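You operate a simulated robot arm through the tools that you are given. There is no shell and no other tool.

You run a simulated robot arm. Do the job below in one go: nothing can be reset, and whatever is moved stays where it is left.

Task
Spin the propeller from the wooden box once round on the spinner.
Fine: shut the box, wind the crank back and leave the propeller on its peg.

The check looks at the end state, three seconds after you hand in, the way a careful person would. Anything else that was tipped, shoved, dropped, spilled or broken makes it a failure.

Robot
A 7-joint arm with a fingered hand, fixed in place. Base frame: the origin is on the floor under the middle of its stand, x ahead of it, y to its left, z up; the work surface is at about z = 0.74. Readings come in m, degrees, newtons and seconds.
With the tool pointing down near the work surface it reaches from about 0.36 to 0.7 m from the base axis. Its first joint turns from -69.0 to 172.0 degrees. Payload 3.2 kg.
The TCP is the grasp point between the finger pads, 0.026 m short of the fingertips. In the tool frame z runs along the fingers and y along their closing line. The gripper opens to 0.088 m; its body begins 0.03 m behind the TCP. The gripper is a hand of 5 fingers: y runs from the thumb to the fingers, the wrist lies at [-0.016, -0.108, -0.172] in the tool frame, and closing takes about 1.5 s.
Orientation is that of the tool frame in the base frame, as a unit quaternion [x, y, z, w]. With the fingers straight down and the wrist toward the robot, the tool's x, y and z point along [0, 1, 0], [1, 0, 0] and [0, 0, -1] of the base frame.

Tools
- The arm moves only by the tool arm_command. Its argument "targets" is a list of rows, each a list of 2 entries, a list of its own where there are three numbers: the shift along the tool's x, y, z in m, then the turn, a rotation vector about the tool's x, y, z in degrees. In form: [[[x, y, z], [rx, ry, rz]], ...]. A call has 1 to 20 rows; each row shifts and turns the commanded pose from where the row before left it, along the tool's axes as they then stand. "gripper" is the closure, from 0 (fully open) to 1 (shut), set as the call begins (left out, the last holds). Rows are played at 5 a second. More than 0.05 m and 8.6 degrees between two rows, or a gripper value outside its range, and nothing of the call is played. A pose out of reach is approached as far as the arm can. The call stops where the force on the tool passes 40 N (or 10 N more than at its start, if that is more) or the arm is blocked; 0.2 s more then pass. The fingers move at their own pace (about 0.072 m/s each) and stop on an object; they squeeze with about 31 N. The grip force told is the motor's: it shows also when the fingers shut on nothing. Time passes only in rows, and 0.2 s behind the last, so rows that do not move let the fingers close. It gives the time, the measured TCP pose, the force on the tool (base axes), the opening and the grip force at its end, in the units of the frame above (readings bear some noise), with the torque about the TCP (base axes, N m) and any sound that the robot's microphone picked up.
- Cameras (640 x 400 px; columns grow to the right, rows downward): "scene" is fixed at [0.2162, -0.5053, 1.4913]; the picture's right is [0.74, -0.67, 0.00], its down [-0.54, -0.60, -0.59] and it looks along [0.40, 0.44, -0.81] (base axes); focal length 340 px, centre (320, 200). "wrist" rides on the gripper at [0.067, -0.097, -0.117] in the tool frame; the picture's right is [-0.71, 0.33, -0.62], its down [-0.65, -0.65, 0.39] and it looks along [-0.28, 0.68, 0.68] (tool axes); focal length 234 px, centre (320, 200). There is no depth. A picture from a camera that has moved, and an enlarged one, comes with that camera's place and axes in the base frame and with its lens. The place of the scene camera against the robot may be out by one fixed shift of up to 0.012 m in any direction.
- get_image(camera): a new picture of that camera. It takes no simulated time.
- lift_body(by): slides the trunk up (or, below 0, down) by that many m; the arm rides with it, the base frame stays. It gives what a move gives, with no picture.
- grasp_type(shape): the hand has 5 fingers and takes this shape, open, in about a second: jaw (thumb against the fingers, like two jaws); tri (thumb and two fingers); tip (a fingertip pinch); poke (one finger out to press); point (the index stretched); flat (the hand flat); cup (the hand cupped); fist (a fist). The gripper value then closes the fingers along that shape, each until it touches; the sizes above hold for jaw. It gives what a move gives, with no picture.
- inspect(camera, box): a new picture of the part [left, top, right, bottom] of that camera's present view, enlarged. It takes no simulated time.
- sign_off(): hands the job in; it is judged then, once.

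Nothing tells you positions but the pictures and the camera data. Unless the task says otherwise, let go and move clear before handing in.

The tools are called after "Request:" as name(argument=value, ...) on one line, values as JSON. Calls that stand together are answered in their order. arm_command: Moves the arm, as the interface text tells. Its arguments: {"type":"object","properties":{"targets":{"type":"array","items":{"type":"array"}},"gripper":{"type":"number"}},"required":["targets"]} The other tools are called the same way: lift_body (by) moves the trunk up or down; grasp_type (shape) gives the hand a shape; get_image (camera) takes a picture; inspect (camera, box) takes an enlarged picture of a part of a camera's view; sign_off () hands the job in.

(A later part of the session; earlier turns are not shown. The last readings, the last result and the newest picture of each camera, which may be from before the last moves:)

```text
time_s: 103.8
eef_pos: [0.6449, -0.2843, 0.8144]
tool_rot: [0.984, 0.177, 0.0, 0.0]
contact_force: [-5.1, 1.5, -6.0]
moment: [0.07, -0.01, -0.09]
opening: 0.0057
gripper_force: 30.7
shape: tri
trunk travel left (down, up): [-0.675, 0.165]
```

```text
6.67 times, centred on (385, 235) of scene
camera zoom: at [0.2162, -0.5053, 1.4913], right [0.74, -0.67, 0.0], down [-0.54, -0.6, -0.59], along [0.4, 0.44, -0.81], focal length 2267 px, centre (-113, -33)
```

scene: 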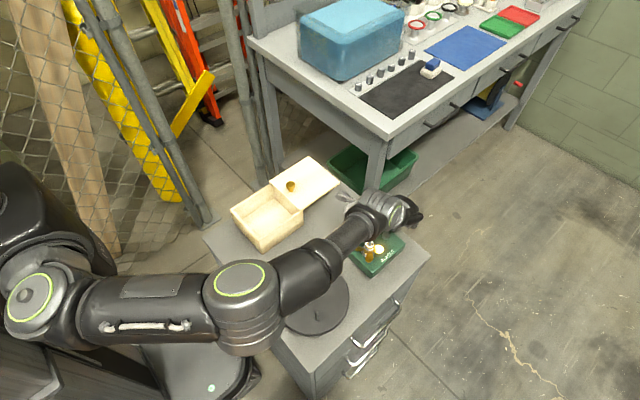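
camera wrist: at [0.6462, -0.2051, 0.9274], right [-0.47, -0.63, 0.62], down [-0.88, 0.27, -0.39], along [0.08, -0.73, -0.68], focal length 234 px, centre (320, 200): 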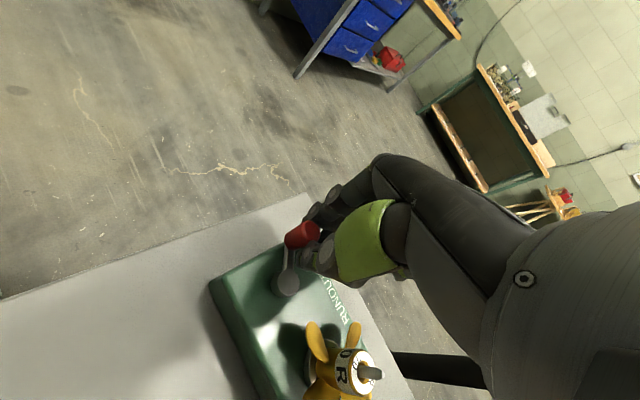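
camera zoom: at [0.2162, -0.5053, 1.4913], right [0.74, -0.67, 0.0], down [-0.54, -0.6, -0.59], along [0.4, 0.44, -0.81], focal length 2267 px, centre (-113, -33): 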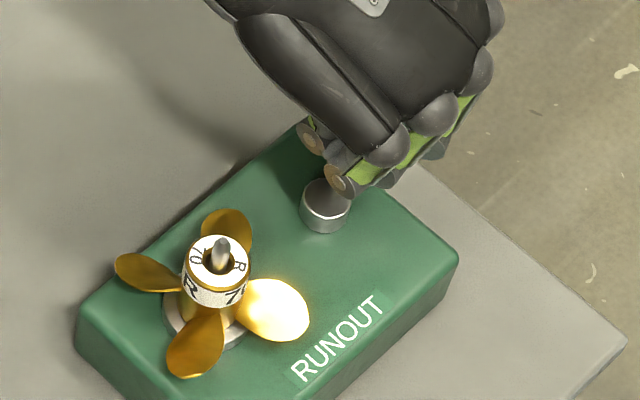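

Request:
arm_command(targets=[[[-0.00038, -0.0019, 0], [0, 0, -4]], [[-0.00038, -0.0019, 0], [0, 0, -4]], [[-0.00038, -0.0019, 0], [0, 0, -4]], [[-0.00038, -0.0019, 0], [0, 0, -4]], [[-0.00038, -0.0019, 0], [0, 0, -4]], [[0, 0, 0], [0, 0, 0]]])

Request:
inspect(camera="wrist", box=[220, 170, 360, 290])

Request:
inspect(camera="scene", box=[345, 205, 425, 265])

```text
time_s: 105.2
eef_pos: [0.6389, -0.2768, 0.8146]
tool_rot: [0.938, 0.346, 0.0, 0.0]
contact_force: [0.8, 3.6, -4.7]
moment: [0.1, -0.03, -0.05]
opening: 0.0059
gripper_force: 31.2
shape: tri
trunk travel left (down, up): [-0.675, 0.165]
```

```text
3.33 times, centred on (290, 230) of wrist
camera zoom: at [0.6269, -0.159, 0.9307], right [-0.32, -0.71, 0.62], down [-0.92, 0.08, -0.39], along [0.23, -0.7, -0.68], focal length 781 px, centre (420, 100)
```

zoom: 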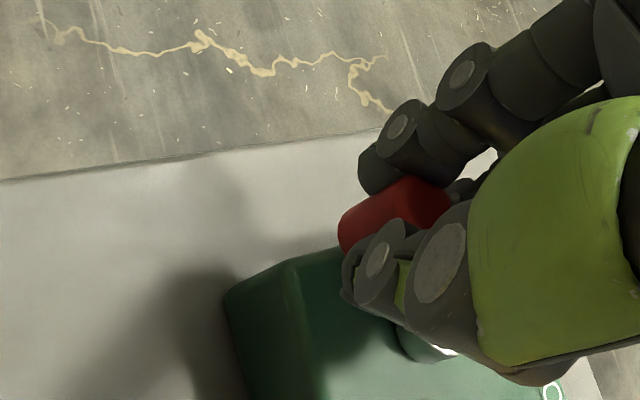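

```text
6.67 times, centred on (385, 235) of scene
camera zoom: at [0.2162, -0.5053, 1.4913], right [0.74, -0.67, 0.0], down [-0.54, -0.6, -0.59], along [0.4, 0.44, -0.81], focal length 2267 px, centre (-113, -33)
```

zoom: 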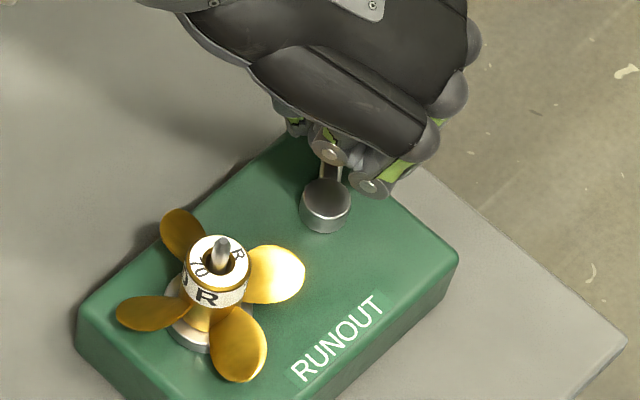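

Request:
arm_command(targets=[[[-0.00038, -0.0019, 0], [0, 0, -4]], [[-0.00038, -0.0019, 0], [0, 0, -4]], [[-0.00038, -0.0019, 0], [0, 0, -4]], [[-0.00038, -0.0019, 0], [0, 0, -4]], [[-0.00038, -0.0019, 0], [0, 0, -4]], [[-0.00038, -0.0019, 0], [0, 0, -4]], [[0, 0, 0], [0, 0, 0]]])

Request:
inspect(camera="wrist", box=[220, 170, 360, 290])

Request:
inspect(camera="scene", box=[345, 205, 425, 265])

```text
time_s: 106.8
eef_pos: [0.6306, -0.2702, 0.8146]
tool_rot: [0.846, 0.533, 0.001, 0.0]
contact_force: [2.0, 7.2, -6.0]
moment: [0.11, -0.03, -0.01]
opening: 0.0059
gripper_force: 30.8
shape: tri
trunk travel left (down, up): [-0.675, 0.165]
```

```text
3.33 times, centred on (290, 230) of wrist
camera zoom: at [0.5707, -0.1676, 0.9307], right [-0.01, -0.78, 0.62], down [-0.87, -0.3, -0.39], along [0.49, -0.55, -0.68], focal length 781 px, centre (420, 100)
```

zoom: 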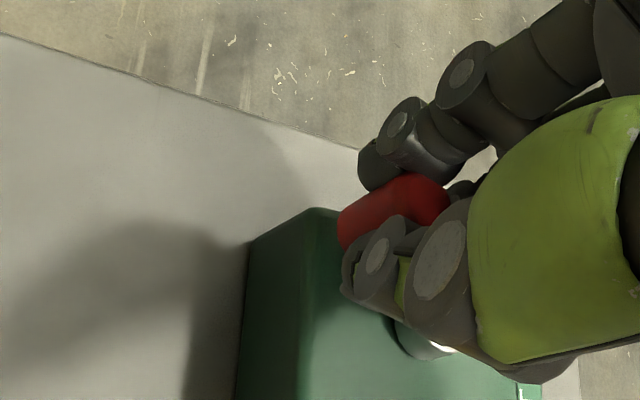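

```text
6.67 times, centred on (385, 235) of scene
camera zoom: at [0.2162, -0.5053, 1.4913], right [0.74, -0.67, 0.0], down [-0.54, -0.6, -0.59], along [0.4, 0.44, -0.81], focal length 2267 px, centre (-113, -33)
```

zoom: 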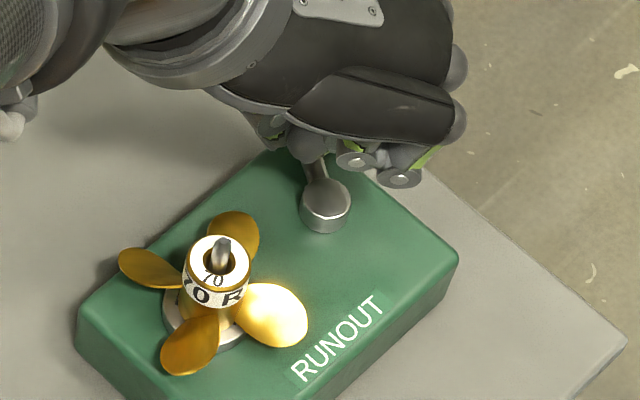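

Request:
arm_command(targets=[[[0.0006, -0.0021, 0], [0, 0, -4]], [[-0.0004, -0.00197, 0], [0, 0, -4]], [[-0.0004, -0.00197, 0], [0, 0, -4]], [[-0.0004, -0.00197, 0], [0, 0, -4]], [[-0.0004, -0.00197, 0], [0, 0, -4]], [[0, 0, 0], [0, 0, 0]]])

Request:
inspect(camera="wrist", box=[220, 170, 360, 290])

Request:
inspect(camera="scene", box=[345, 205, 425, 265])

```text
time_s: 108.2
eef_pos: [0.6178, -0.2683, 0.8145]
tool_rot: [0.74, 0.672, 0.0, 0.002]
contact_force: [1.7, 8.1, -1.0]
moment: [0.17, -0.04, 0.07]
opening: 0.0059
gripper_force: 31.3
shape: tri
trunk travel left (down, up): [-0.675, 0.165]
```

```text
3.33 times, centred on (290, 230) of wrist
camera zoom: at [0.528, -0.1916, 0.9303], right [0.26, -0.74, 0.63], down [-0.71, -0.58, -0.39], along [0.65, -0.34, -0.68], focal length 781 px, centre (420, 100)
```

zoom: 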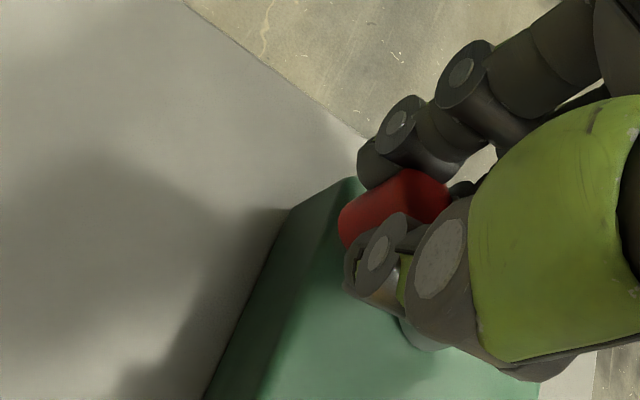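

```text
6.67 times, centred on (385, 235) of scene
camera zoom: at [0.2162, -0.5053, 1.4913], right [0.74, -0.67, 0.0], down [-0.54, -0.6, -0.59], along [0.4, 0.44, -0.81], focal length 2267 px, centre (-113, -33)
```

zoom: 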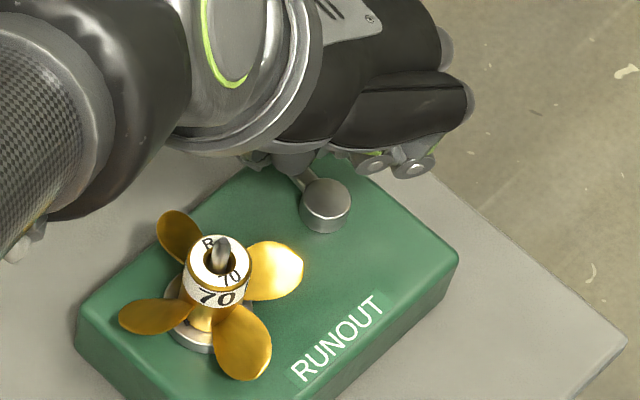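

Request:
arm_command(targets=[[[0.0006, -0.0022, 0], [0, 0, -4]], [[-0.0004, -0.00204, 0], [0, 0, -4]], [[-0.0004, -0.00204, 0], [0, 0, -4]], [[0, 0, 0], [0, 0, 0]]])

Request:
inspect(camera="scene", box=[345, 220, 410, 280])

Request:
inspect(camera="wrist", box=[220, 170, 360, 290])

```text
time_s: 109.2
eef_pos: [0.6127, -0.269, 0.8139]
tool_rot: [0.667, 0.745, -0.001, 0.001]
contact_force: [-0.4, 6.6, -2.4]
moment: [0.1, 0.0, 0.02]
opening: 0.0059
gripper_force: 30.9
shape: tri
trunk travel left (down, up): [-0.675, 0.165]
```

```text
6.67 times, centred on (378, 250) of scene
camera zoom: at [0.2162, -0.5053, 1.4913], right [0.74, -0.67, 0.0], down [-0.54, -0.6, -0.59], along [0.4, 0.44, -0.81], focal length 2267 px, centre (-63, -133)
```

zoom: 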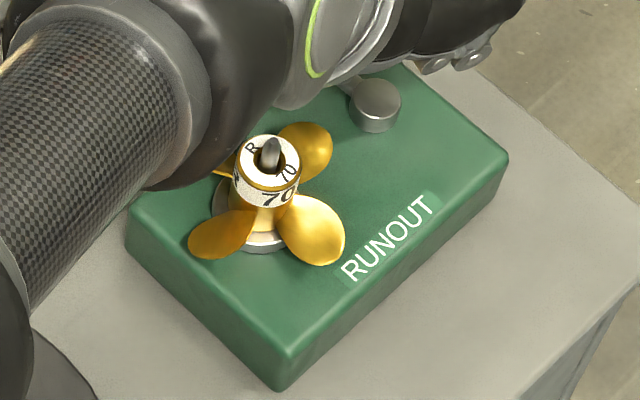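

```text
3.33 times, centred on (290, 230) of wrist
camera zoom: at [0.5085, -0.2128, 0.9305], right [0.41, -0.67, 0.62], down [-0.58, -0.72, -0.39], along [0.71, -0.2, -0.68], focal length 781 px, centre (420, 100)
```

zoom: 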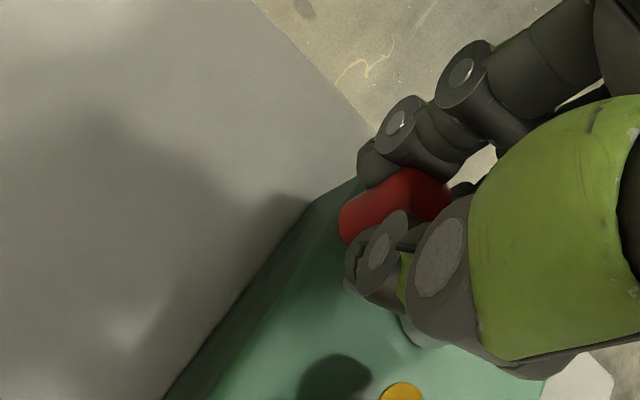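

The propeller now shows the same orientation as when it was seated, so it has gone a bit over one full turn, with the crank near +94°. Now I'll wind the crank back the other way.

Request:
arm_command(targets=[[[0.0011, 0.00195, 0], [0, 0, 4]], [[0.00029, 0.00213, 0], [0, 0, 4]], [[0.00029, 0.00213, 0], [0, 0, 4]], [[0.00029, 0.00213, 0], [0, 0, 4]], [[0.00029, 0.00213, 0], [0, 0, 4]], [[0.00029, 0.00213, 0], [0, 0, 4]], [[0, 0, 0], [0, 0, 0]]])

Request:
inspect(camera="scene", box=[345, 205, 425, 265])

Request:
inspect(camera="wrist", box=[220, 170, 360, 290])

```text
time_s: 110.8
eef_pos: [0.6242, -0.2688, 0.8139]
tool_rot: [0.808, 0.589, 0.0, 0.0]
contact_force: [-3.0, -1.4, -4.5]
moment: [0.04, 0.03, -0.14]
opening: 0.0054
gripper_force: 30.8
shape: tri
trunk travel left (down, up): [-0.675, 0.165]
```

```text
6.67 times, centred on (385, 235) of scene
camera zoom: at [0.2162, -0.5053, 1.4913], right [0.74, -0.67, 0.0], down [-0.54, -0.6, -0.59], along [0.4, 0.44, -0.81], focal length 2267 px, centre (-113, -33)
```

zoom: 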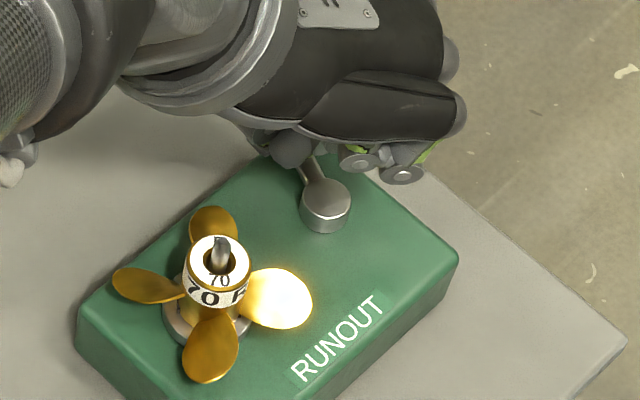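

```text
3.33 times, centred on (290, 230) of wrist
camera zoom: at [0.5524, -0.1742, 0.9305], right [0.1, -0.77, 0.62], down [-0.82, -0.42, -0.39], along [0.56, -0.47, -0.68], focal length 781 px, centre (420, 100)
```

zoom: 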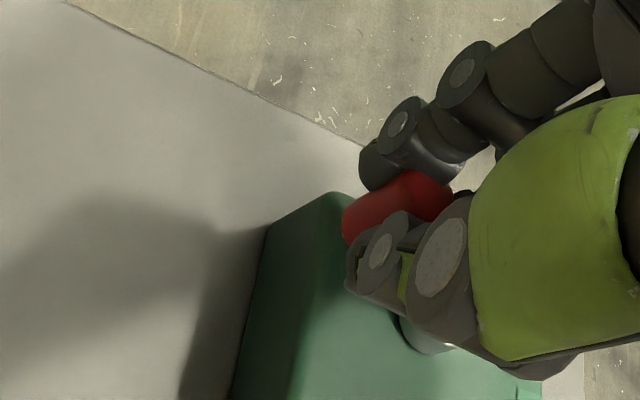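

Request:
arm_command(targets=[[[0.00029, 0.00213, 0], [0, 0, 4]], [[0.00029, 0.00213, 0], [0, 0, 4]], [[0.00029, 0.00213, 0], [0, 0, 4]], [[0.00029, 0.00213, 0], [0, 0, 4]], [[0.00029, 0.00213, 0], [0, 0, 4]], [[0.00029, 0.00213, 0], [0, 0, 4]], [[0, 0, 0], [0, 0, 0]]])

Request:
inspect(camera="wrist", box=[220, 170, 360, 290])

Request:
inspect(camera="scene", box=[345, 205, 425, 265])

```text
time_s: 112.3
eef_pos: [0.6354, -0.272, 0.814]
tool_rot: [0.913, 0.408, 0.0, 0.0]
contact_force: [-8.4, -2.8, -5.7]
moment: [-0.06, 0.09, -0.14]
opening: 0.0059
gripper_force: 31.1
shape: tri
trunk travel left (down, up): [-0.675, 0.165]
```

```text
3.33 times, centred on (290, 230) of wrist
camera zoom: at [0.6074, -0.1577, 0.9308], right [-0.22, -0.75, 0.62], down [-0.92, -0.05, -0.39], along [0.32, -0.66, -0.68], focal length 781 px, centre (420, 100)
```

zoom: 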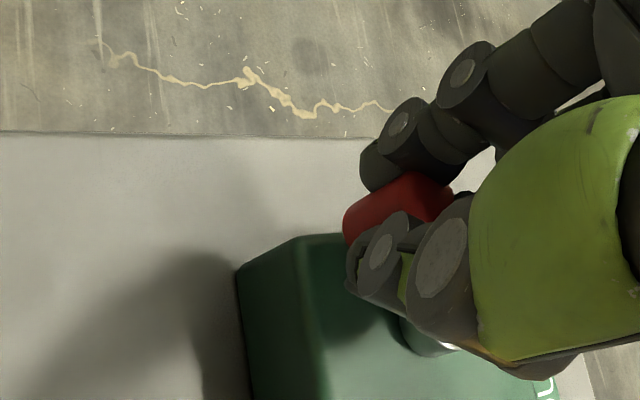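

```text
6.67 times, centred on (385, 235) of scene
camera zoom: at [0.2162, -0.5053, 1.4913], right [0.74, -0.67, 0.0], down [-0.54, -0.6, -0.59], along [0.4, 0.44, -0.81], focal length 2267 px, centre (-113, -33)
```

zoom: 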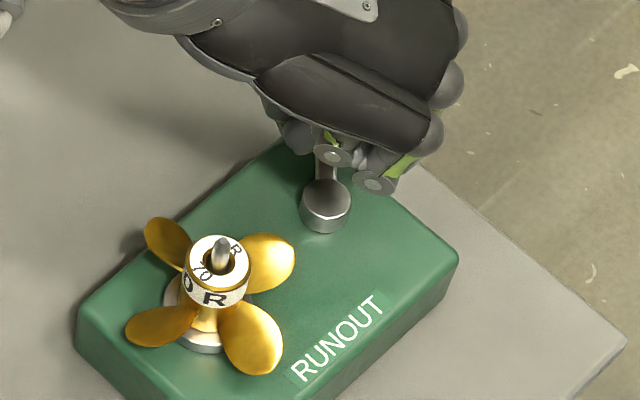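

Request:
arm_command(targets=[[[-0.001, 0.0022, 0], [0, 0, 4]], [[0.00027, 0.00204, 0], [0, 0, 4]], [[0.00027, 0.00204, 0], [0, 0, 4]], [[0.00027, 0.00204, 0], [0, 0, 4]], [[0.00027, 0.00204, 0], [0, 0, 4]], [[0.00027, 0.00204, 0], [0, 0, 4]], [[0, 0, 0], [0, 0, 0]]])

Request:
inspect(camera="wrist", box=[220, 170, 360, 290])

Request:
inspect(camera="scene", box=[345, 205, 425, 265])

```text
time_s: 114.0
eef_pos: [0.6426, -0.2804, 0.8151]
tool_rot: [0.978, 0.21, 0.0, 0.0]
contact_force: [-14.5, -1.2, -8.0]
moment: [-0.02, 0.18, -0.16]
opening: 0.0059
gripper_force: 31.3
shape: tri
trunk travel left (down, up): [-0.675, 0.165]
```

```text
3.33 times, centred on (290, 230) of wrist
camera zoom: at [0.6644, -0.1652, 0.9311], right [-0.51, -0.59, 0.62], down [-0.86, 0.33, -0.39], along [0.02, -0.73, -0.68], focal length 781 px, centre (420, 100)
```

zoom: 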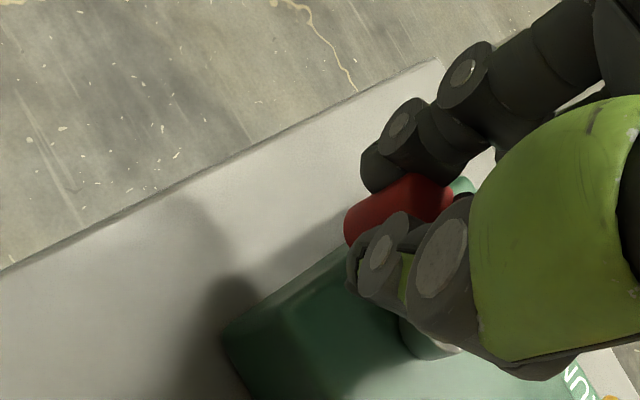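

```text
6.67 times, centred on (385, 235) of scene
camera zoom: at [0.2162, -0.5053, 1.4913], right [0.74, -0.67, 0.0], down [-0.54, -0.6, -0.59], along [0.4, 0.44, -0.81], focal length 2267 px, centre (-113, -33)
```

zoom: 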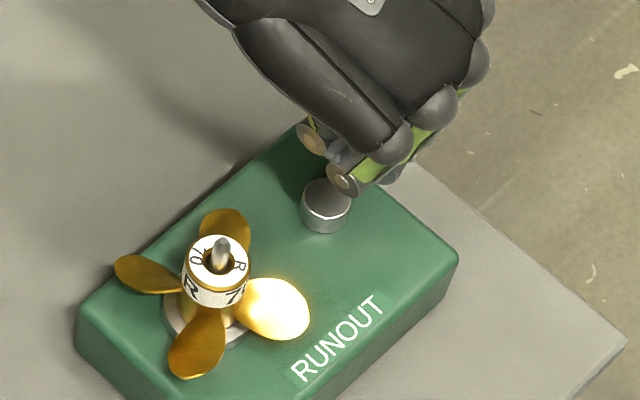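

Request:
arm_command(targets=[[[-0.0017, 0.0022, 0], [0, 0, 4]], [[0.00025, 0.0019, 0], [0, 0, 4]], [[0.00025, 0.0019, 0], [0, 0, 4]], [[0.00025, 0.0019, 0], [0, 0, 4]], [[0.00025, 0.0019, 0], [0, 0, 4]], [[0, 0, 0], [0, 0, 0]]])

Request:
inspect(camera="wrist", box=[220, 170, 360, 290])

Request:
inspect(camera="scene", box=[345, 205, 425, 265])

```text
time_s: 115.3
eef_pos: [0.6456, -0.2883, 0.8148]
tool_rot: [0.999, 0.038, 0.002, -0.001]
contact_force: [4.7, 2.8, -4.2]
moment: [-0.05, -0.1, -0.05]
opening: 0.0054
gripper_force: 31.2
shape: tri
out of reach, approached as far as the arm can: row 5
trunk travel left (down, up): [-0.675, 0.165]
```

```text
3.33 times, centred on (290, 230) of wrist
camera zoom: at [0.704, -0.1865, 0.9309], right [-0.68, -0.39, 0.62], down [-0.7, 0.6, -0.39], along [-0.22, -0.7, -0.68], focal length 781 px, centre (420, 100)
```

zoom: 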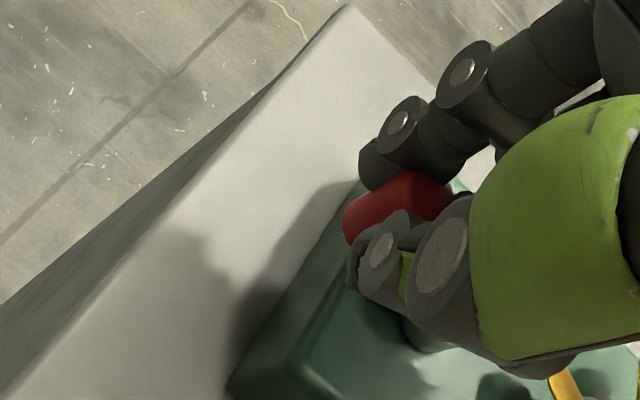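

```text
6.67 times, centred on (385, 235) of scene
camera zoom: at [0.2162, -0.5053, 1.4913], right [0.74, -0.67, 0.0], down [-0.54, -0.6, -0.59], along [0.4, 0.44, -0.81], focal length 2267 px, centre (-113, -33)
```

zoom: 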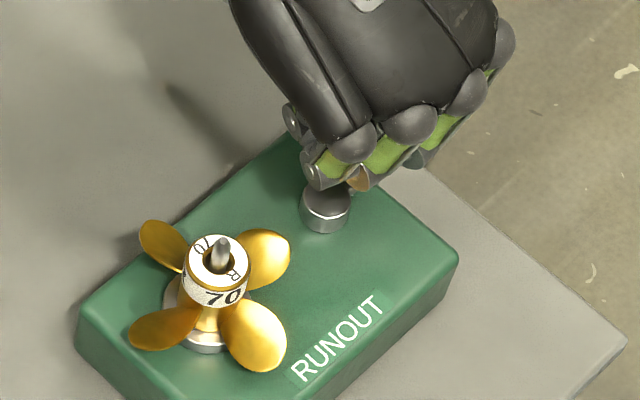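

Yaw limit reached, with the crank near 0°. I'll open, swing the hand back around the knob, and regrip for the last 90°.

Request:
arm_command(targets=[[[0, 0, 0], [0, 0, 0]], [[0, 0, 0], [0, 0, 0]], [[0, 0, 0], [0, 0, 0]], [[0, 0, 0], [0, 0, 0]]], gripper=0.55)

Request:
arm_command(targets=[[[-0.0007, 0, 0], [0, 0, -8.1]], [[-0.0007, 0, 0], [0, 0, -8.1]], [[-0.0007, 0, 0], [0, 0, -8.1]], [[-0.0007, 0, 0], [0, 0, -8.1]], [[-0.0007, 0, 0], [0, 0, -8.1]], [[-0.0007, 0, 0], [0, 0, -8.1]], [[-0.0007, 0, 0], [0, 0, -8.1]], [[-0.0007, 0, 0], [0, 0, -8.1]], [[-0.0007, 0, 0], [0, 0, -8.1]], [[-0.0007, 0, 0], [0, 0, -8.1]], [[-0.0007, 0, 0], [0, 0, -8.1]], [[-0.0007, 0, 0], [0, 0, -8.1]], [[0, 0, 0], [0, 0, 0]]])

Request:
inspect(camera="wrist", box=[220, 170, 360, 290])

Request:
inspect(camera="scene", box=[345, 205, 425, 265])

```text
time_s: 116.3
eef_pos: [0.6417, -0.29, 0.814]
tool_rot: [0.999, 0.038, 0.001, 0.0]
contact_force: [-0.4, -0.2, -0.8]
moment: [-0.01, 0.04, 0.01]
opening: 0.0392
gripper_force: 0.0
shape: tri
trunk travel left (down, up): [-0.675, 0.165]
```

```text
time_s: 119.2
eef_pos: [0.6378, -0.2959, 0.814]
tool_rot: [0.686, 0.728, 0.001, 0.001]
contact_force: [-0.3, 0.1, 0.0]
moment: [0.01, 0.01, 0.01]
opening: 0.0392
gripper_force: 0.1
shape: tri
out of reach, approached as far as the arm can: row 12
trunk travel left (down, up): [-0.675, 0.165]
```

```text
3.33 times, centred on (290, 230) of wrist
camera zoom: at [0.5364, -0.235, 0.9308], right [0.37, -0.69, 0.62], down [-0.61, -0.69, -0.39], along [0.7, -0.24, -0.68], focal length 781 px, centre (420, 100)
```

zoom: 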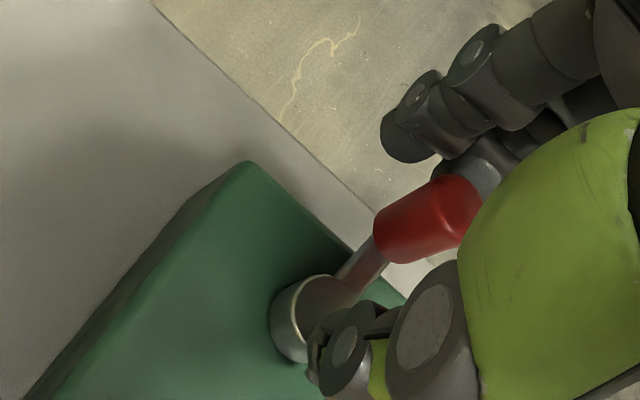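

```text
6.67 times, centred on (385, 235) of scene
camera zoom: at [0.2162, -0.5053, 1.4913], right [0.74, -0.67, 0.0], down [-0.54, -0.6, -0.59], along [0.4, 0.44, -0.81], focal length 2267 px, centre (-113, -33)
```

zoom: 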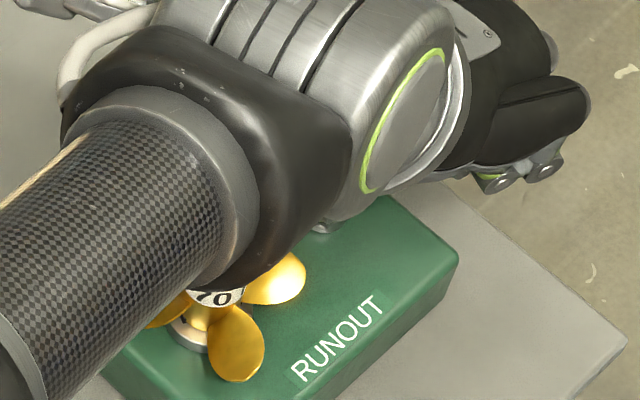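

Request:
arm_command(targets=[[[-0.0045, 0.0045, 0], [0, 0, 0]], [[-0.0045, 0.0045, 0], [0, 0, 0]], [[0, 0, 0], [0, 0, 0]]])

Request:
inspect(camera="wrist", box=[220, 170, 360, 290])

```text
time_s: 120.0
eef_pos: [0.6429, -0.3014, 0.8137]
tool_rot: [0.686, 0.728, 0.001, 0.001]
contact_force: [0.4, 0.2, 0.4]
moment: [-0.02, 0.01, -0.01]
opening: 0.0392
gripper_force: 0.0
shape: tri
out of reach, approached as far as the arm can: row 2
trunk travel left (down, up): [-0.675, 0.165]
```

```text
3.33 times, centred on (290, 230) of wrist
camera zoom: at [0.541, -0.2403, 0.9299], right [0.37, -0.69, 0.62], down [-0.61, -0.69, -0.39], along [0.7, -0.24, -0.68], focal length 781 px, centre (420, 100)
```

zoom: 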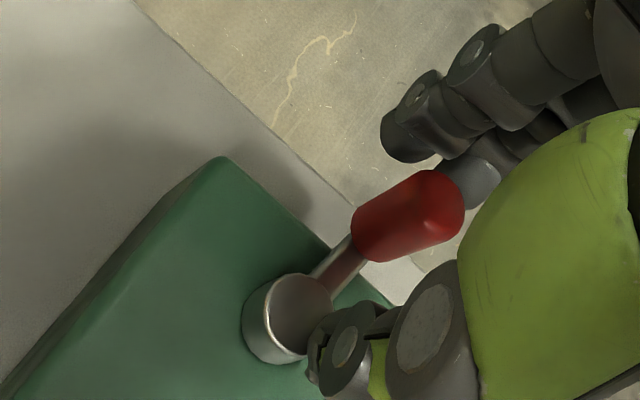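

Request:
arm_command(targets=[[[0, 0, 0], [0, 0, 8]], [[-0.0012, 0.0037, 0], [0, 0, 0]], [[0, 0.0036, 0], [0, 0, 0]], [[0, 0, 0], [0, 0, 0]]])

Request:
inspect(camera="wrist", box=[220, 170, 360, 290])

```text
time_s: 121.0
eef_pos: [0.6475, -0.302, 0.8131]
tool_rot: [0.735, 0.679, 0.001, 0.001]
contact_force: [0.6, 0.0, -1.5]
moment: [-0.01, 0.05, 0.01]
opening: 0.0395
gripper_force: 0.1
shape: tri
trunk travel left (down, up): [-0.675, 0.165]
```

```text
3.33 times, centred on (290, 230) of wrist
camera zoom: at [0.557, -0.2282, 0.9305], right [0.27, -0.73, 0.62], down [-0.7, -0.59, -0.39], along [0.66, -0.33, -0.68], focal length 781 px, centre (420, 100)
```

zoom: 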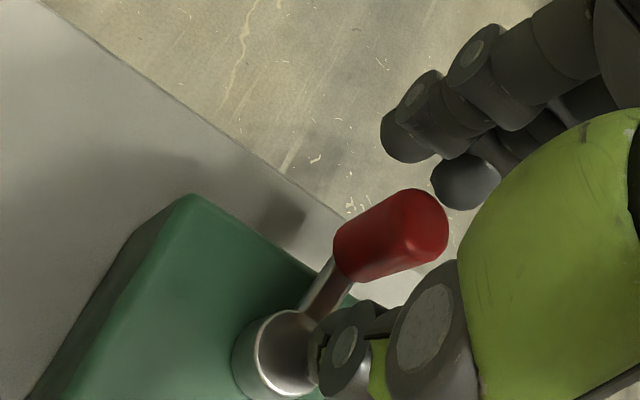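

Request:
arm_command(targets=[[[-0.001, 0, 0], [0, 0, 0]], [[0, 0, 0], [0, 0, 0]], [[0, 0, 0], [0, 0, 0]], [[0, 0, 0], [0, 0, 0]], [[0, 0, 0], [0, 0, 0]], [[0, 0, 0], [0, 0, 0]], [[0, 0, 0], [0, 0, 0]]], gripper=1)

Request:
inspect(camera="wrist", box=[220, 170, 360, 290])

Request:
inspect(camera="scene", box=[345, 205, 425, 265])

```text
time_s: 122.5
eef_pos: [0.6473, -0.3028, 0.8144]
tool_rot: [0.735, 0.678, 0.0, 0.0]
contact_force: [-8.8, 2.4, -5.7]
moment: [0.11, 0.1, -0.01]
opening: 0.005
gripper_force: 31.2
shape: tri
trunk travel left (down, up): [-0.675, 0.165]
```

```text
3.33 times, centred on (290, 230) of wrist
camera zoom: at [0.5558, -0.2286, 0.9302], right [0.27, -0.73, 0.62], down [-0.7, -0.6, -0.39], along [0.66, -0.33, -0.68], focal length 781 px, centre (420, 100)
```

zoom: 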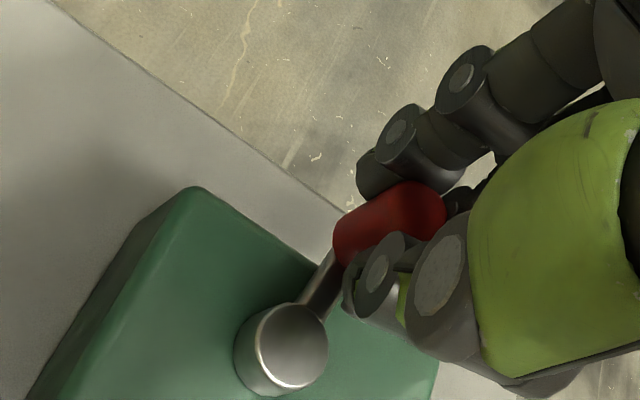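

```text
6.67 times, centred on (385, 235) of scene
camera zoom: at [0.2162, -0.5053, 1.4913], right [0.74, -0.67, 0.0], down [-0.54, -0.6, -0.59], along [0.4, 0.44, -0.81], focal length 2267 px, centre (-113, -33)
```

zoom: 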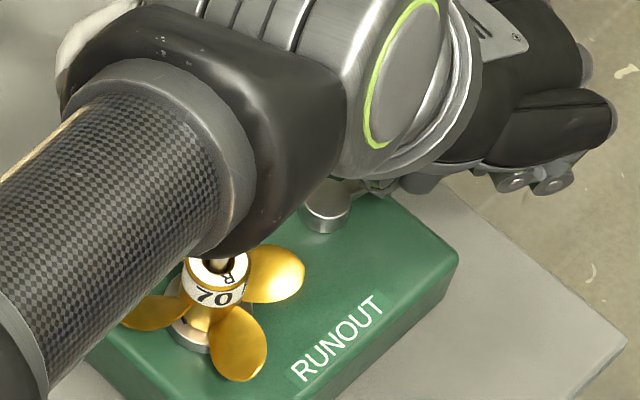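

Request:
arm_command(targets=[[[-0.0017, -0.0013, 0], [0, 0, 4]], [[-0.0018, -0.0003, 0], [0, 0, 4]], [[-0.0018, -0.0003, 0], [0, 0, 4]], [[-0.0018, -0.0003, 0], [0, 0, 4]], [[-0.0018, -0.0003, 0], [0, 0, 4]], [[-0.0018, -0.0003, 0], [0, 0, 4]], [[0, 0, 0], [0, 0, 0]]])

Request:
inspect(camera="wrist", box=[220, 170, 360, 290])

Request:
inspect(camera="scene", box=[345, 205, 425, 265])

```text
time_s: 124.2
eef_pos: [0.6435, -0.312, 0.8138]
tool_rot: [0.86, 0.51, 0.0, 0.0]
contact_force: [-12.0, 7.2, -11.7]
moment: [0.11, 0.23, 0.03]
opening: 0.0044
gripper_force: 31.1
shape: tri
trunk travel left (down, up): [-0.675, 0.165]
```

```text
3.33 times, centred on (290, 230) of wrist
camera zoom: at [0.5898, -0.2069, 0.9307], right [-0.05, -0.78, 0.62], down [-0.88, -0.26, -0.39], along [0.46, -0.57, -0.68], focal length 781 px, centre (420, 100)
```

zoom: 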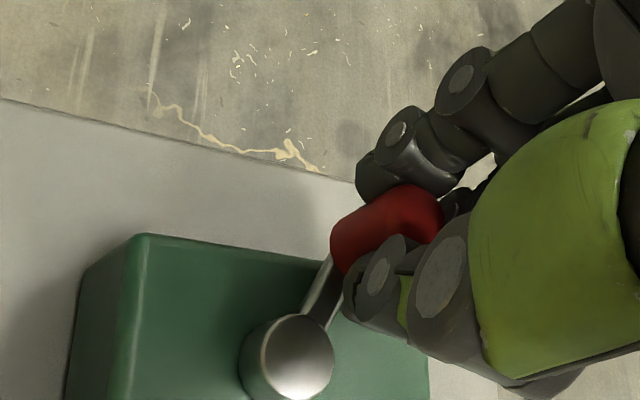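

```text
6.67 times, centred on (385, 235) of scene
camera zoom: at [0.2162, -0.5053, 1.4913], right [0.74, -0.67, 0.0], down [-0.54, -0.6, -0.59], along [0.4, 0.44, -0.81], focal length 2267 px, centre (-113, -33)
```

zoom: 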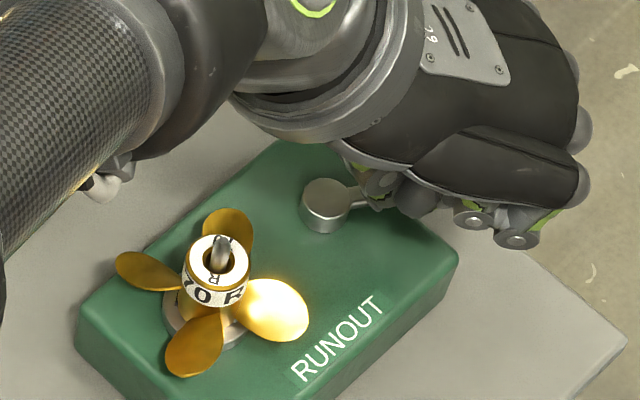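

Request:
arm_command(targets=[[[-0.0015, -0.0022, 0], [0, 0, 4]], [[-0.0017, -0.0003, 0], [0, 0, 4]], [[-0.0017, -0.0003, 0], [0, 0, 4]], [[-0.0017, -0.0003, 0], [0, 0, 4]], [[-0.0017, -0.0003, 0], [0, 0, 4]], [[-0.0017, -0.0003, 0], [0, 0, 4]], [[0, 0, 0], [0, 0, 0]]])

Request:
inspect(camera="wrist", box=[220, 170, 360, 290])

Request:
inspect(camera="scene", box=[345, 205, 425, 265])

```text
time_s: 125.8
eef_pos: [0.6349, -0.3185, 0.814]
tool_rot: [0.947, 0.321, 0.001, 0.001]
contact_force: [-3.3, 2.6, -3.9]
moment: [0.12, 0.1, 0.02]
opening: 0.0044
gripper_force: 31.2
shape: tri
trunk travel left (down, up): [-0.675, 0.165]
```

```text
3.33 times, centred on (290, 230) of wrist
camera zoom: at [0.6289, -0.2004, 0.9303], right [-0.36, -0.69, 0.62], down [-0.91, 0.12, -0.39], along [0.19, -0.71, -0.68], focal length 781 px, centre (420, 100)
```

zoom: 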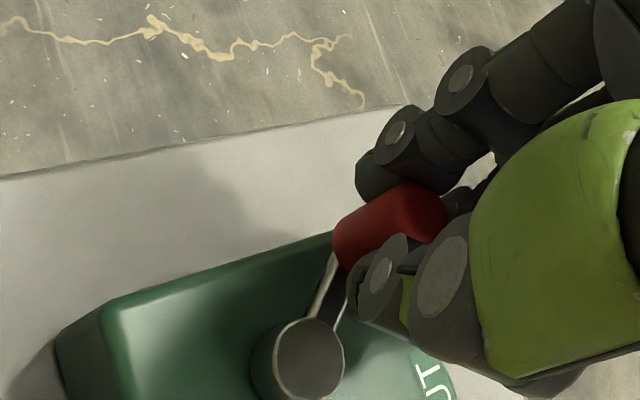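

```text
6.67 times, centred on (385, 235) of scene
camera zoom: at [0.2162, -0.5053, 1.4913], right [0.74, -0.67, 0.0], down [-0.54, -0.6, -0.59], along [0.4, 0.44, -0.81], focal length 2267 px, centre (-113, -33)
```

zoom: 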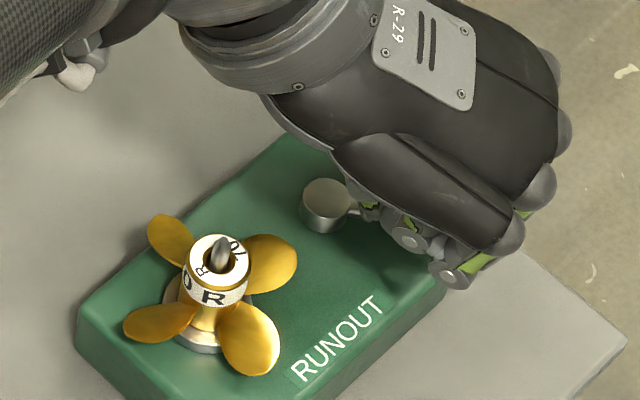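

Request:
arm_command(targets=[[[-0.0016, -0.0007, 0], [0, 0, 4]], [[-0.0017, -0.0003, 0], [0, 0, 4]], [[-0.0017, -0.0003, 0], [0, 0, 4]], [[-0.0017, -0.0003, 0], [0, 0, 4]], [[-0.0017, -0.0003, 0], [0, 0, 4]], [[0, 0, 0], [0, 0, 0]]])

Request:
inspect(camera="wrist", box=[220, 170, 360, 290])

Request:
inspect(camera="scene", box=[345, 220, 410, 280])

```text
time_s: 127.2
eef_pos: [0.626, -0.322, 0.8132]
tool_rot: [0.988, 0.152, 0.001, -0.001]
contact_force: [0.1, -0.7, -4.0]
moment: [0.02, -0.01, 0.05]
opening: 0.0043
gripper_force: 31.8
shape: tri
trunk travel left (down, up): [-0.675, 0.165]
```

```text
3.33 times, centred on (290, 230) of wrist
camera zoom: at [0.6607, -0.2087, 0.9304], right [-0.58, -0.53, 0.62], down [-0.81, 0.43, -0.39], along [-0.06, -0.73, -0.68], focal length 781 px, centre (420, 100)
```

zoom: 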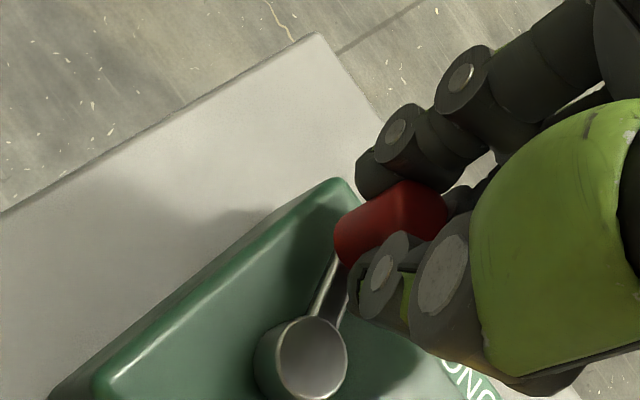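

```text
6.67 times, centred on (378, 250) of scene
camera zoom: at [0.2162, -0.5053, 1.4913], right [0.74, -0.67, 0.0], down [-0.54, -0.6, -0.59], along [0.4, 0.44, -0.81], focal length 2267 px, centre (-63, -133)
```

zoom: 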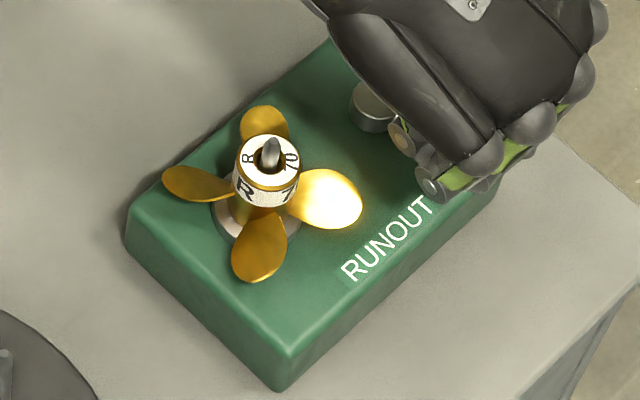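

Request:
arm_command(targets=[[[-0.0017, -0.0003, 0], [0, 0, 4]], [[-0.0017, -0.0003, 0], [0, 0, 4]], [[-0.0017, -0.0003, 0], [0, 0, 4]], [[0, 0, 0], [0, 0, 0]]])

Request:
inspect(camera="scene", box=[345, 220, 410, 280])

Request:
inspect(camera="wrist", box=[220, 170, 360, 290])

```text
time_s: 128.2
eef_pos: [0.6206, -0.3224, 0.8142]
tool_rot: [0.999, 0.048, 0.001, 0.0]
contact_force: [-0.5, -0.4, -2.2]
moment: [0.01, -0.04, 0.05]
opening: 0.0041
gripper_force: 31.3
shape: tri
trunk travel left (down, up): [-0.675, 0.165]
```

```text
6.67 times, centred on (378, 250) of scene
camera zoom: at [0.2162, -0.5053, 1.4913], right [0.74, -0.67, 0.0], down [-0.54, -0.6, -0.59], along [0.4, 0.44, -0.81], focal length 2267 px, centre (-63, -133)
```

zoom: 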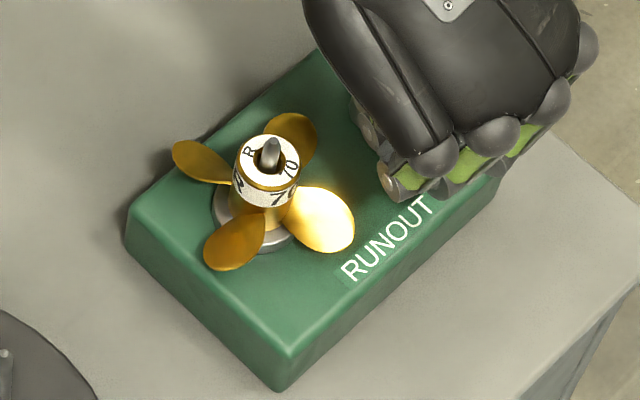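

```text
3.33 times, centred on (290, 230) of wrist
camera zoom: at [0.6778, -0.219, 0.9303], right [-0.67, -0.4, 0.62], down [-0.71, 0.59, -0.39], along [-0.21, -0.7, -0.68], focal length 781 px, centre (420, 100)
```

zoom: 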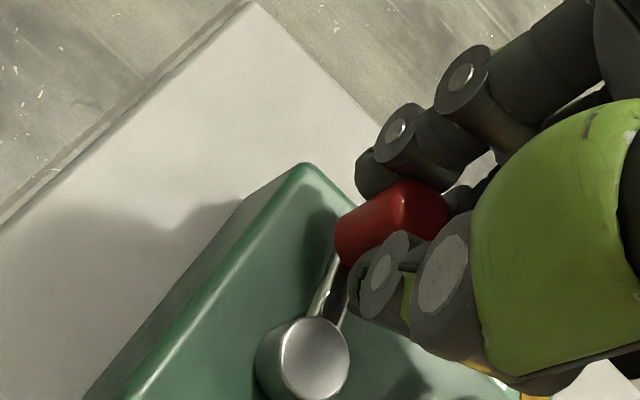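

The crank is near its start position. I'll release, rise, and compare it with the original picture.

Request:
arm_command(targets=[[[0, 0, 0], [0, 0, 0]], [[0, 0, 0], [0, 0, 0]], [[0, 0, 0], [0, 0, 0]], [[0, 0, 0], [0, 0, 0]]], gripper=0.55)

Request:
arm_command(targets=[[[0, 0, -0.01], [0, 0, 0]], [[0, 0, -0.02], [0, 0, 0]], [[0, 0, -0.03], [0, 0, 0]], [[0, 0, -0.03], [0, 0, 0]], [[0, -0.03, -0.03], [0, 0, 0]], [[0, -0.03, -0.03], [0, 0, 0]], [[0, 0, 0], [0, 0, 0]]])

Request:
inspect(camera="scene", box=[352, 225, 402, 257])

Request:
inspect(camera="scene", box=[345, 220, 410, 280])

Request:
get_image(camera="wrist")

```text
time_s: 129.2
eef_pos: [0.6205, -0.3213, 0.8143]
tool_rot: [0.999, 0.047, 0.001, 0.001]
contact_force: [-0.2, -0.1, -0.5]
moment: [-0.01, 0.01, 0.03]
opening: 0.0394
gripper_force: 0.0
shape: tri
trunk travel left (down, up): [-0.675, 0.165]
```

```text
time_s: 130.8
eef_pos: [0.6136, -0.2622, 0.9635]
tool_rot: [0.999, 0.047, 0.0, 0.0]
contact_force: [-1.1, -0.3, 0.3]
moment: [0.03, 0.04, 0.04]
opening: 0.0391
gripper_force: 0.1
shape: tri
trunk travel left (down, up): [-0.675, 0.165]
```

```text
12.50 times, centred on (377, 241) of scene
camera zoom: at [0.2162, -0.5053, 1.4913], right [0.74, -0.67, 0.0], down [-0.54, -0.6, -0.59], along [0.4, 0.44, -0.81], focal length 4250 px, centre (-392, -312)
```

zoom: 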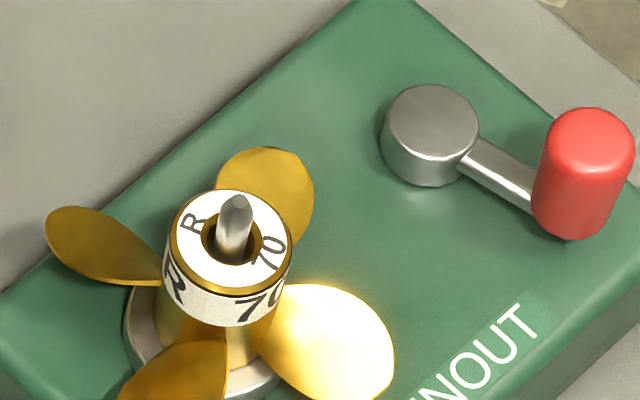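

```text
6.67 times, centred on (378, 250) of scene
camera zoom: at [0.2162, -0.5053, 1.4913], right [0.74, -0.67, 0.0], down [-0.54, -0.6, -0.59], along [0.4, 0.44, -0.81], focal length 2267 px, centre (-63, -133)
```

zoom: 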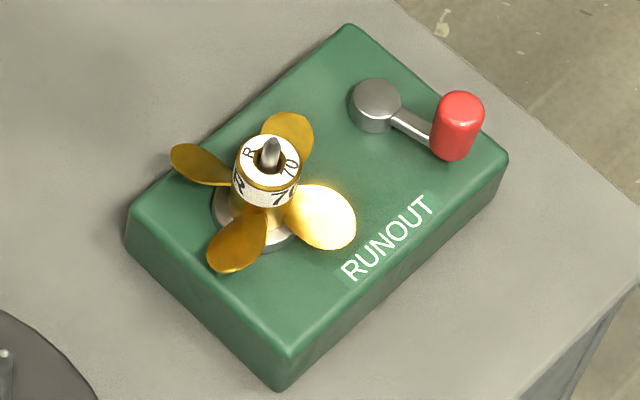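

```text
taken
camera wrist: at [0.6717, -0.1592, 1.0808], right [-0.67, -0.4, 0.62], down [-0.71, 0.59, -0.39], along [-0.21, -0.7, -0.68], focal length 234 px, centre (320, 200)
```

wrist: 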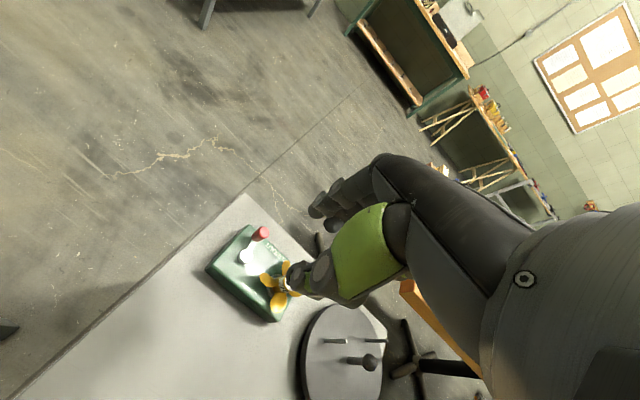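

The crank is still about 10° short of its original position. I'll regrip the knob and turn it the rest of the way.

Request:
arm_command(targets=[[[0, 0, 0], [0, 0, -7]], [[0, 0, 0], [0, 0, -7]], [[-0.003, 0.02, 0.02], [0, 0, 0]], [[-0.003, 0.02, 0.03], [0, 0, 0]], [[-0.004, 0.02, 0.03], [0, 0, 0]], [[0, 0, 0.02], [0, 0, 0]], [[0, 0, 0], [0, 0, 0]]])

Request:
inspect(camera="wrist", box=[220, 190, 340, 290])

```text
time_s: 132.3
eef_pos: [0.625, -0.3214, 0.8632]
tool_rot: [0.986, 0.168, 0.001, 0.001]
contact_force: [0.0, -0.5, 1.0]
moment: [0.01, 0.02, -0.03]
opening: 0.0394
gripper_force: 0.0
shape: tri
trunk travel left (down, up): [-0.675, 0.165]
```

```text
4.00 times, centred on (280, 240) of wrist
camera zoom: at [0.655, -0.2067, 0.9804], right [-0.56, -0.55, 0.62], down [-0.83, 0.4, -0.39], along [-0.04, -0.73, -0.68], focal length 937 px, centre (480, 40)
```

zoom: 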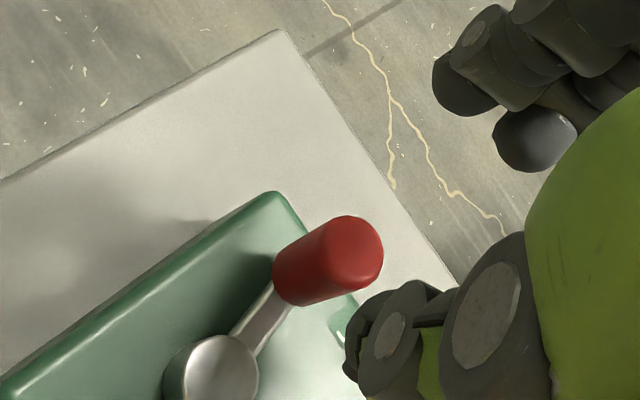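

Request:
arm_command(targets=[[[-0.003, 0.002, 0.012], [0, 0, 0]], [[0, 0, 0.014], [0, 0, 0]], [[0, 0, 0.012], [0, 0, 0]], [[0, 0, 0.008], [0, 0, 0]], [[0, 0, 0.003], [0, 0, 0]], [[0, 0, 0], [0, 0, 0]]])

Request:
inspect(camera="wrist", box=[220, 170, 360, 290])

```text
time_s: 133.8
eef_pos: [0.6235, -0.3251, 0.8142]
tool_rot: [0.986, 0.169, 0.001, 0.0]
contact_force: [0.4, -0.4, -0.1]
moment: [0.01, 0.05, 0.01]
opening: 0.0392
gripper_force: 0.0
shape: tri
trunk travel left (down, up): [-0.675, 0.165]
```

```text
3.33 times, centred on (290, 230) of wrist
camera zoom: at [0.6536, -0.2107, 0.9318], right [-0.56, -0.55, 0.62], down [-0.83, 0.4, -0.39], along [-0.04, -0.73, -0.68], focal length 781 px, centre (420, 100)
```

zoom: 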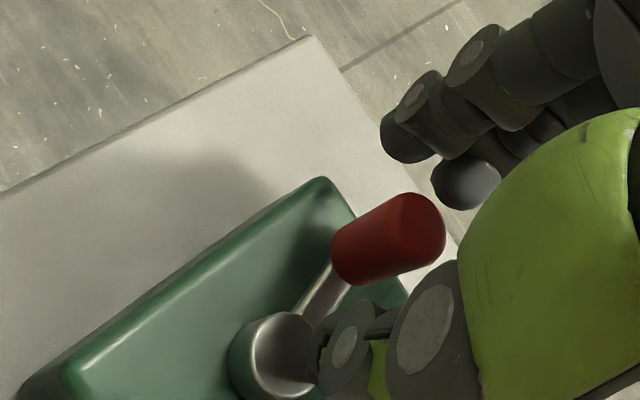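

Request:
arm_command(targets=[[[-0.001, 0, 0], [0, 0, 0]], [[0, 0, 0], [0, 0, 0]], [[0, 0, 0], [0, 0, 0]], [[0, 0, 0], [0, 0, 0]], [[0, 0, 0], [0, 0, 0]], [[0, 0, 0], [0, 0, 0]], [[0, 0, 0], [0, 0, 0]]], gripper=1)

Request:
arm_command(targets=[[[-0.0016, -0.0003, 0], [0, 0, 3.6]], [[-0.0016, -0.0003, 0], [0, 0, 3.6]], [[-0.0016, -0.0003, 0], [0, 0, 3.6]], [[0, 0, 0], [0, 0, 0]]])

Request:
inspect(camera="scene", box=[345, 220, 410, 280])

Request:
inspect(camera="wrist", box=[220, 170, 360, 290])

```text
time_s: 135.3
eef_pos: [0.623, -0.3248, 0.814]
tool_rot: [0.985, 0.17, 0.0, 0.0]
contact_force: [-1.8, 7.5, -5.3]
moment: [0.13, -0.02, 0.03]
opening: 0.0045
gripper_force: 31.3
shape: tri
trunk travel left (down, up): [-0.675, 0.165]
```

```text
time_s: 136.3
eef_pos: [0.618, -0.3235, 0.815]
tool_rot: [0.997, 0.075, 0.0, 0.001]
contact_force: [-0.8, 9.1, -5.5]
moment: [0.16, -0.03, 0.06]
opening: 0.0045
gripper_force: 30.9
shape: tri
trunk travel left (down, up): [-0.675, 0.165]
```

```text
6.67 times, centred on (378, 250) of scene
camera zoom: at [0.2162, -0.5053, 1.4913], right [0.74, -0.67, 0.0], down [-0.54, -0.6, -0.59], along [0.4, 0.44, -0.81], focal length 2267 px, centre (-63, -133)
```

zoom: 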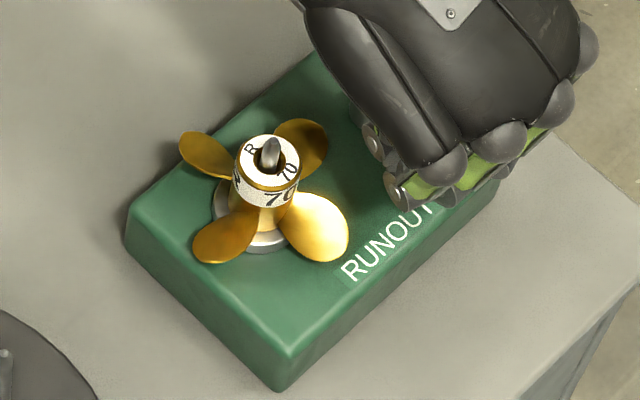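

```text
3.33 times, centred on (290, 230) of wrist
camera zoom: at [0.6694, -0.2173, 0.9315], right [-0.65, -0.43, 0.62], down [-0.74, 0.55, -0.39], along [-0.17, -0.71, -0.68], focal length 781 px, centre (420, 100)
```

zoom: 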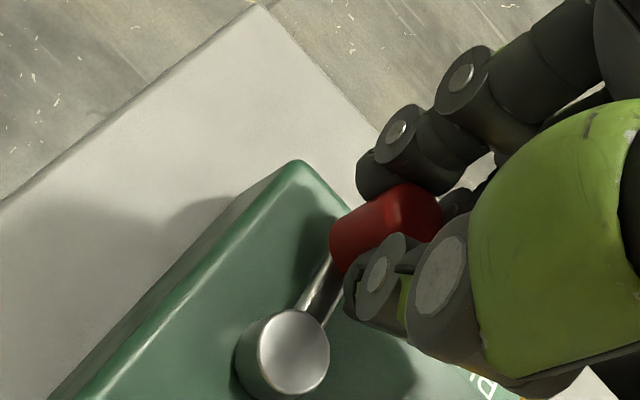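

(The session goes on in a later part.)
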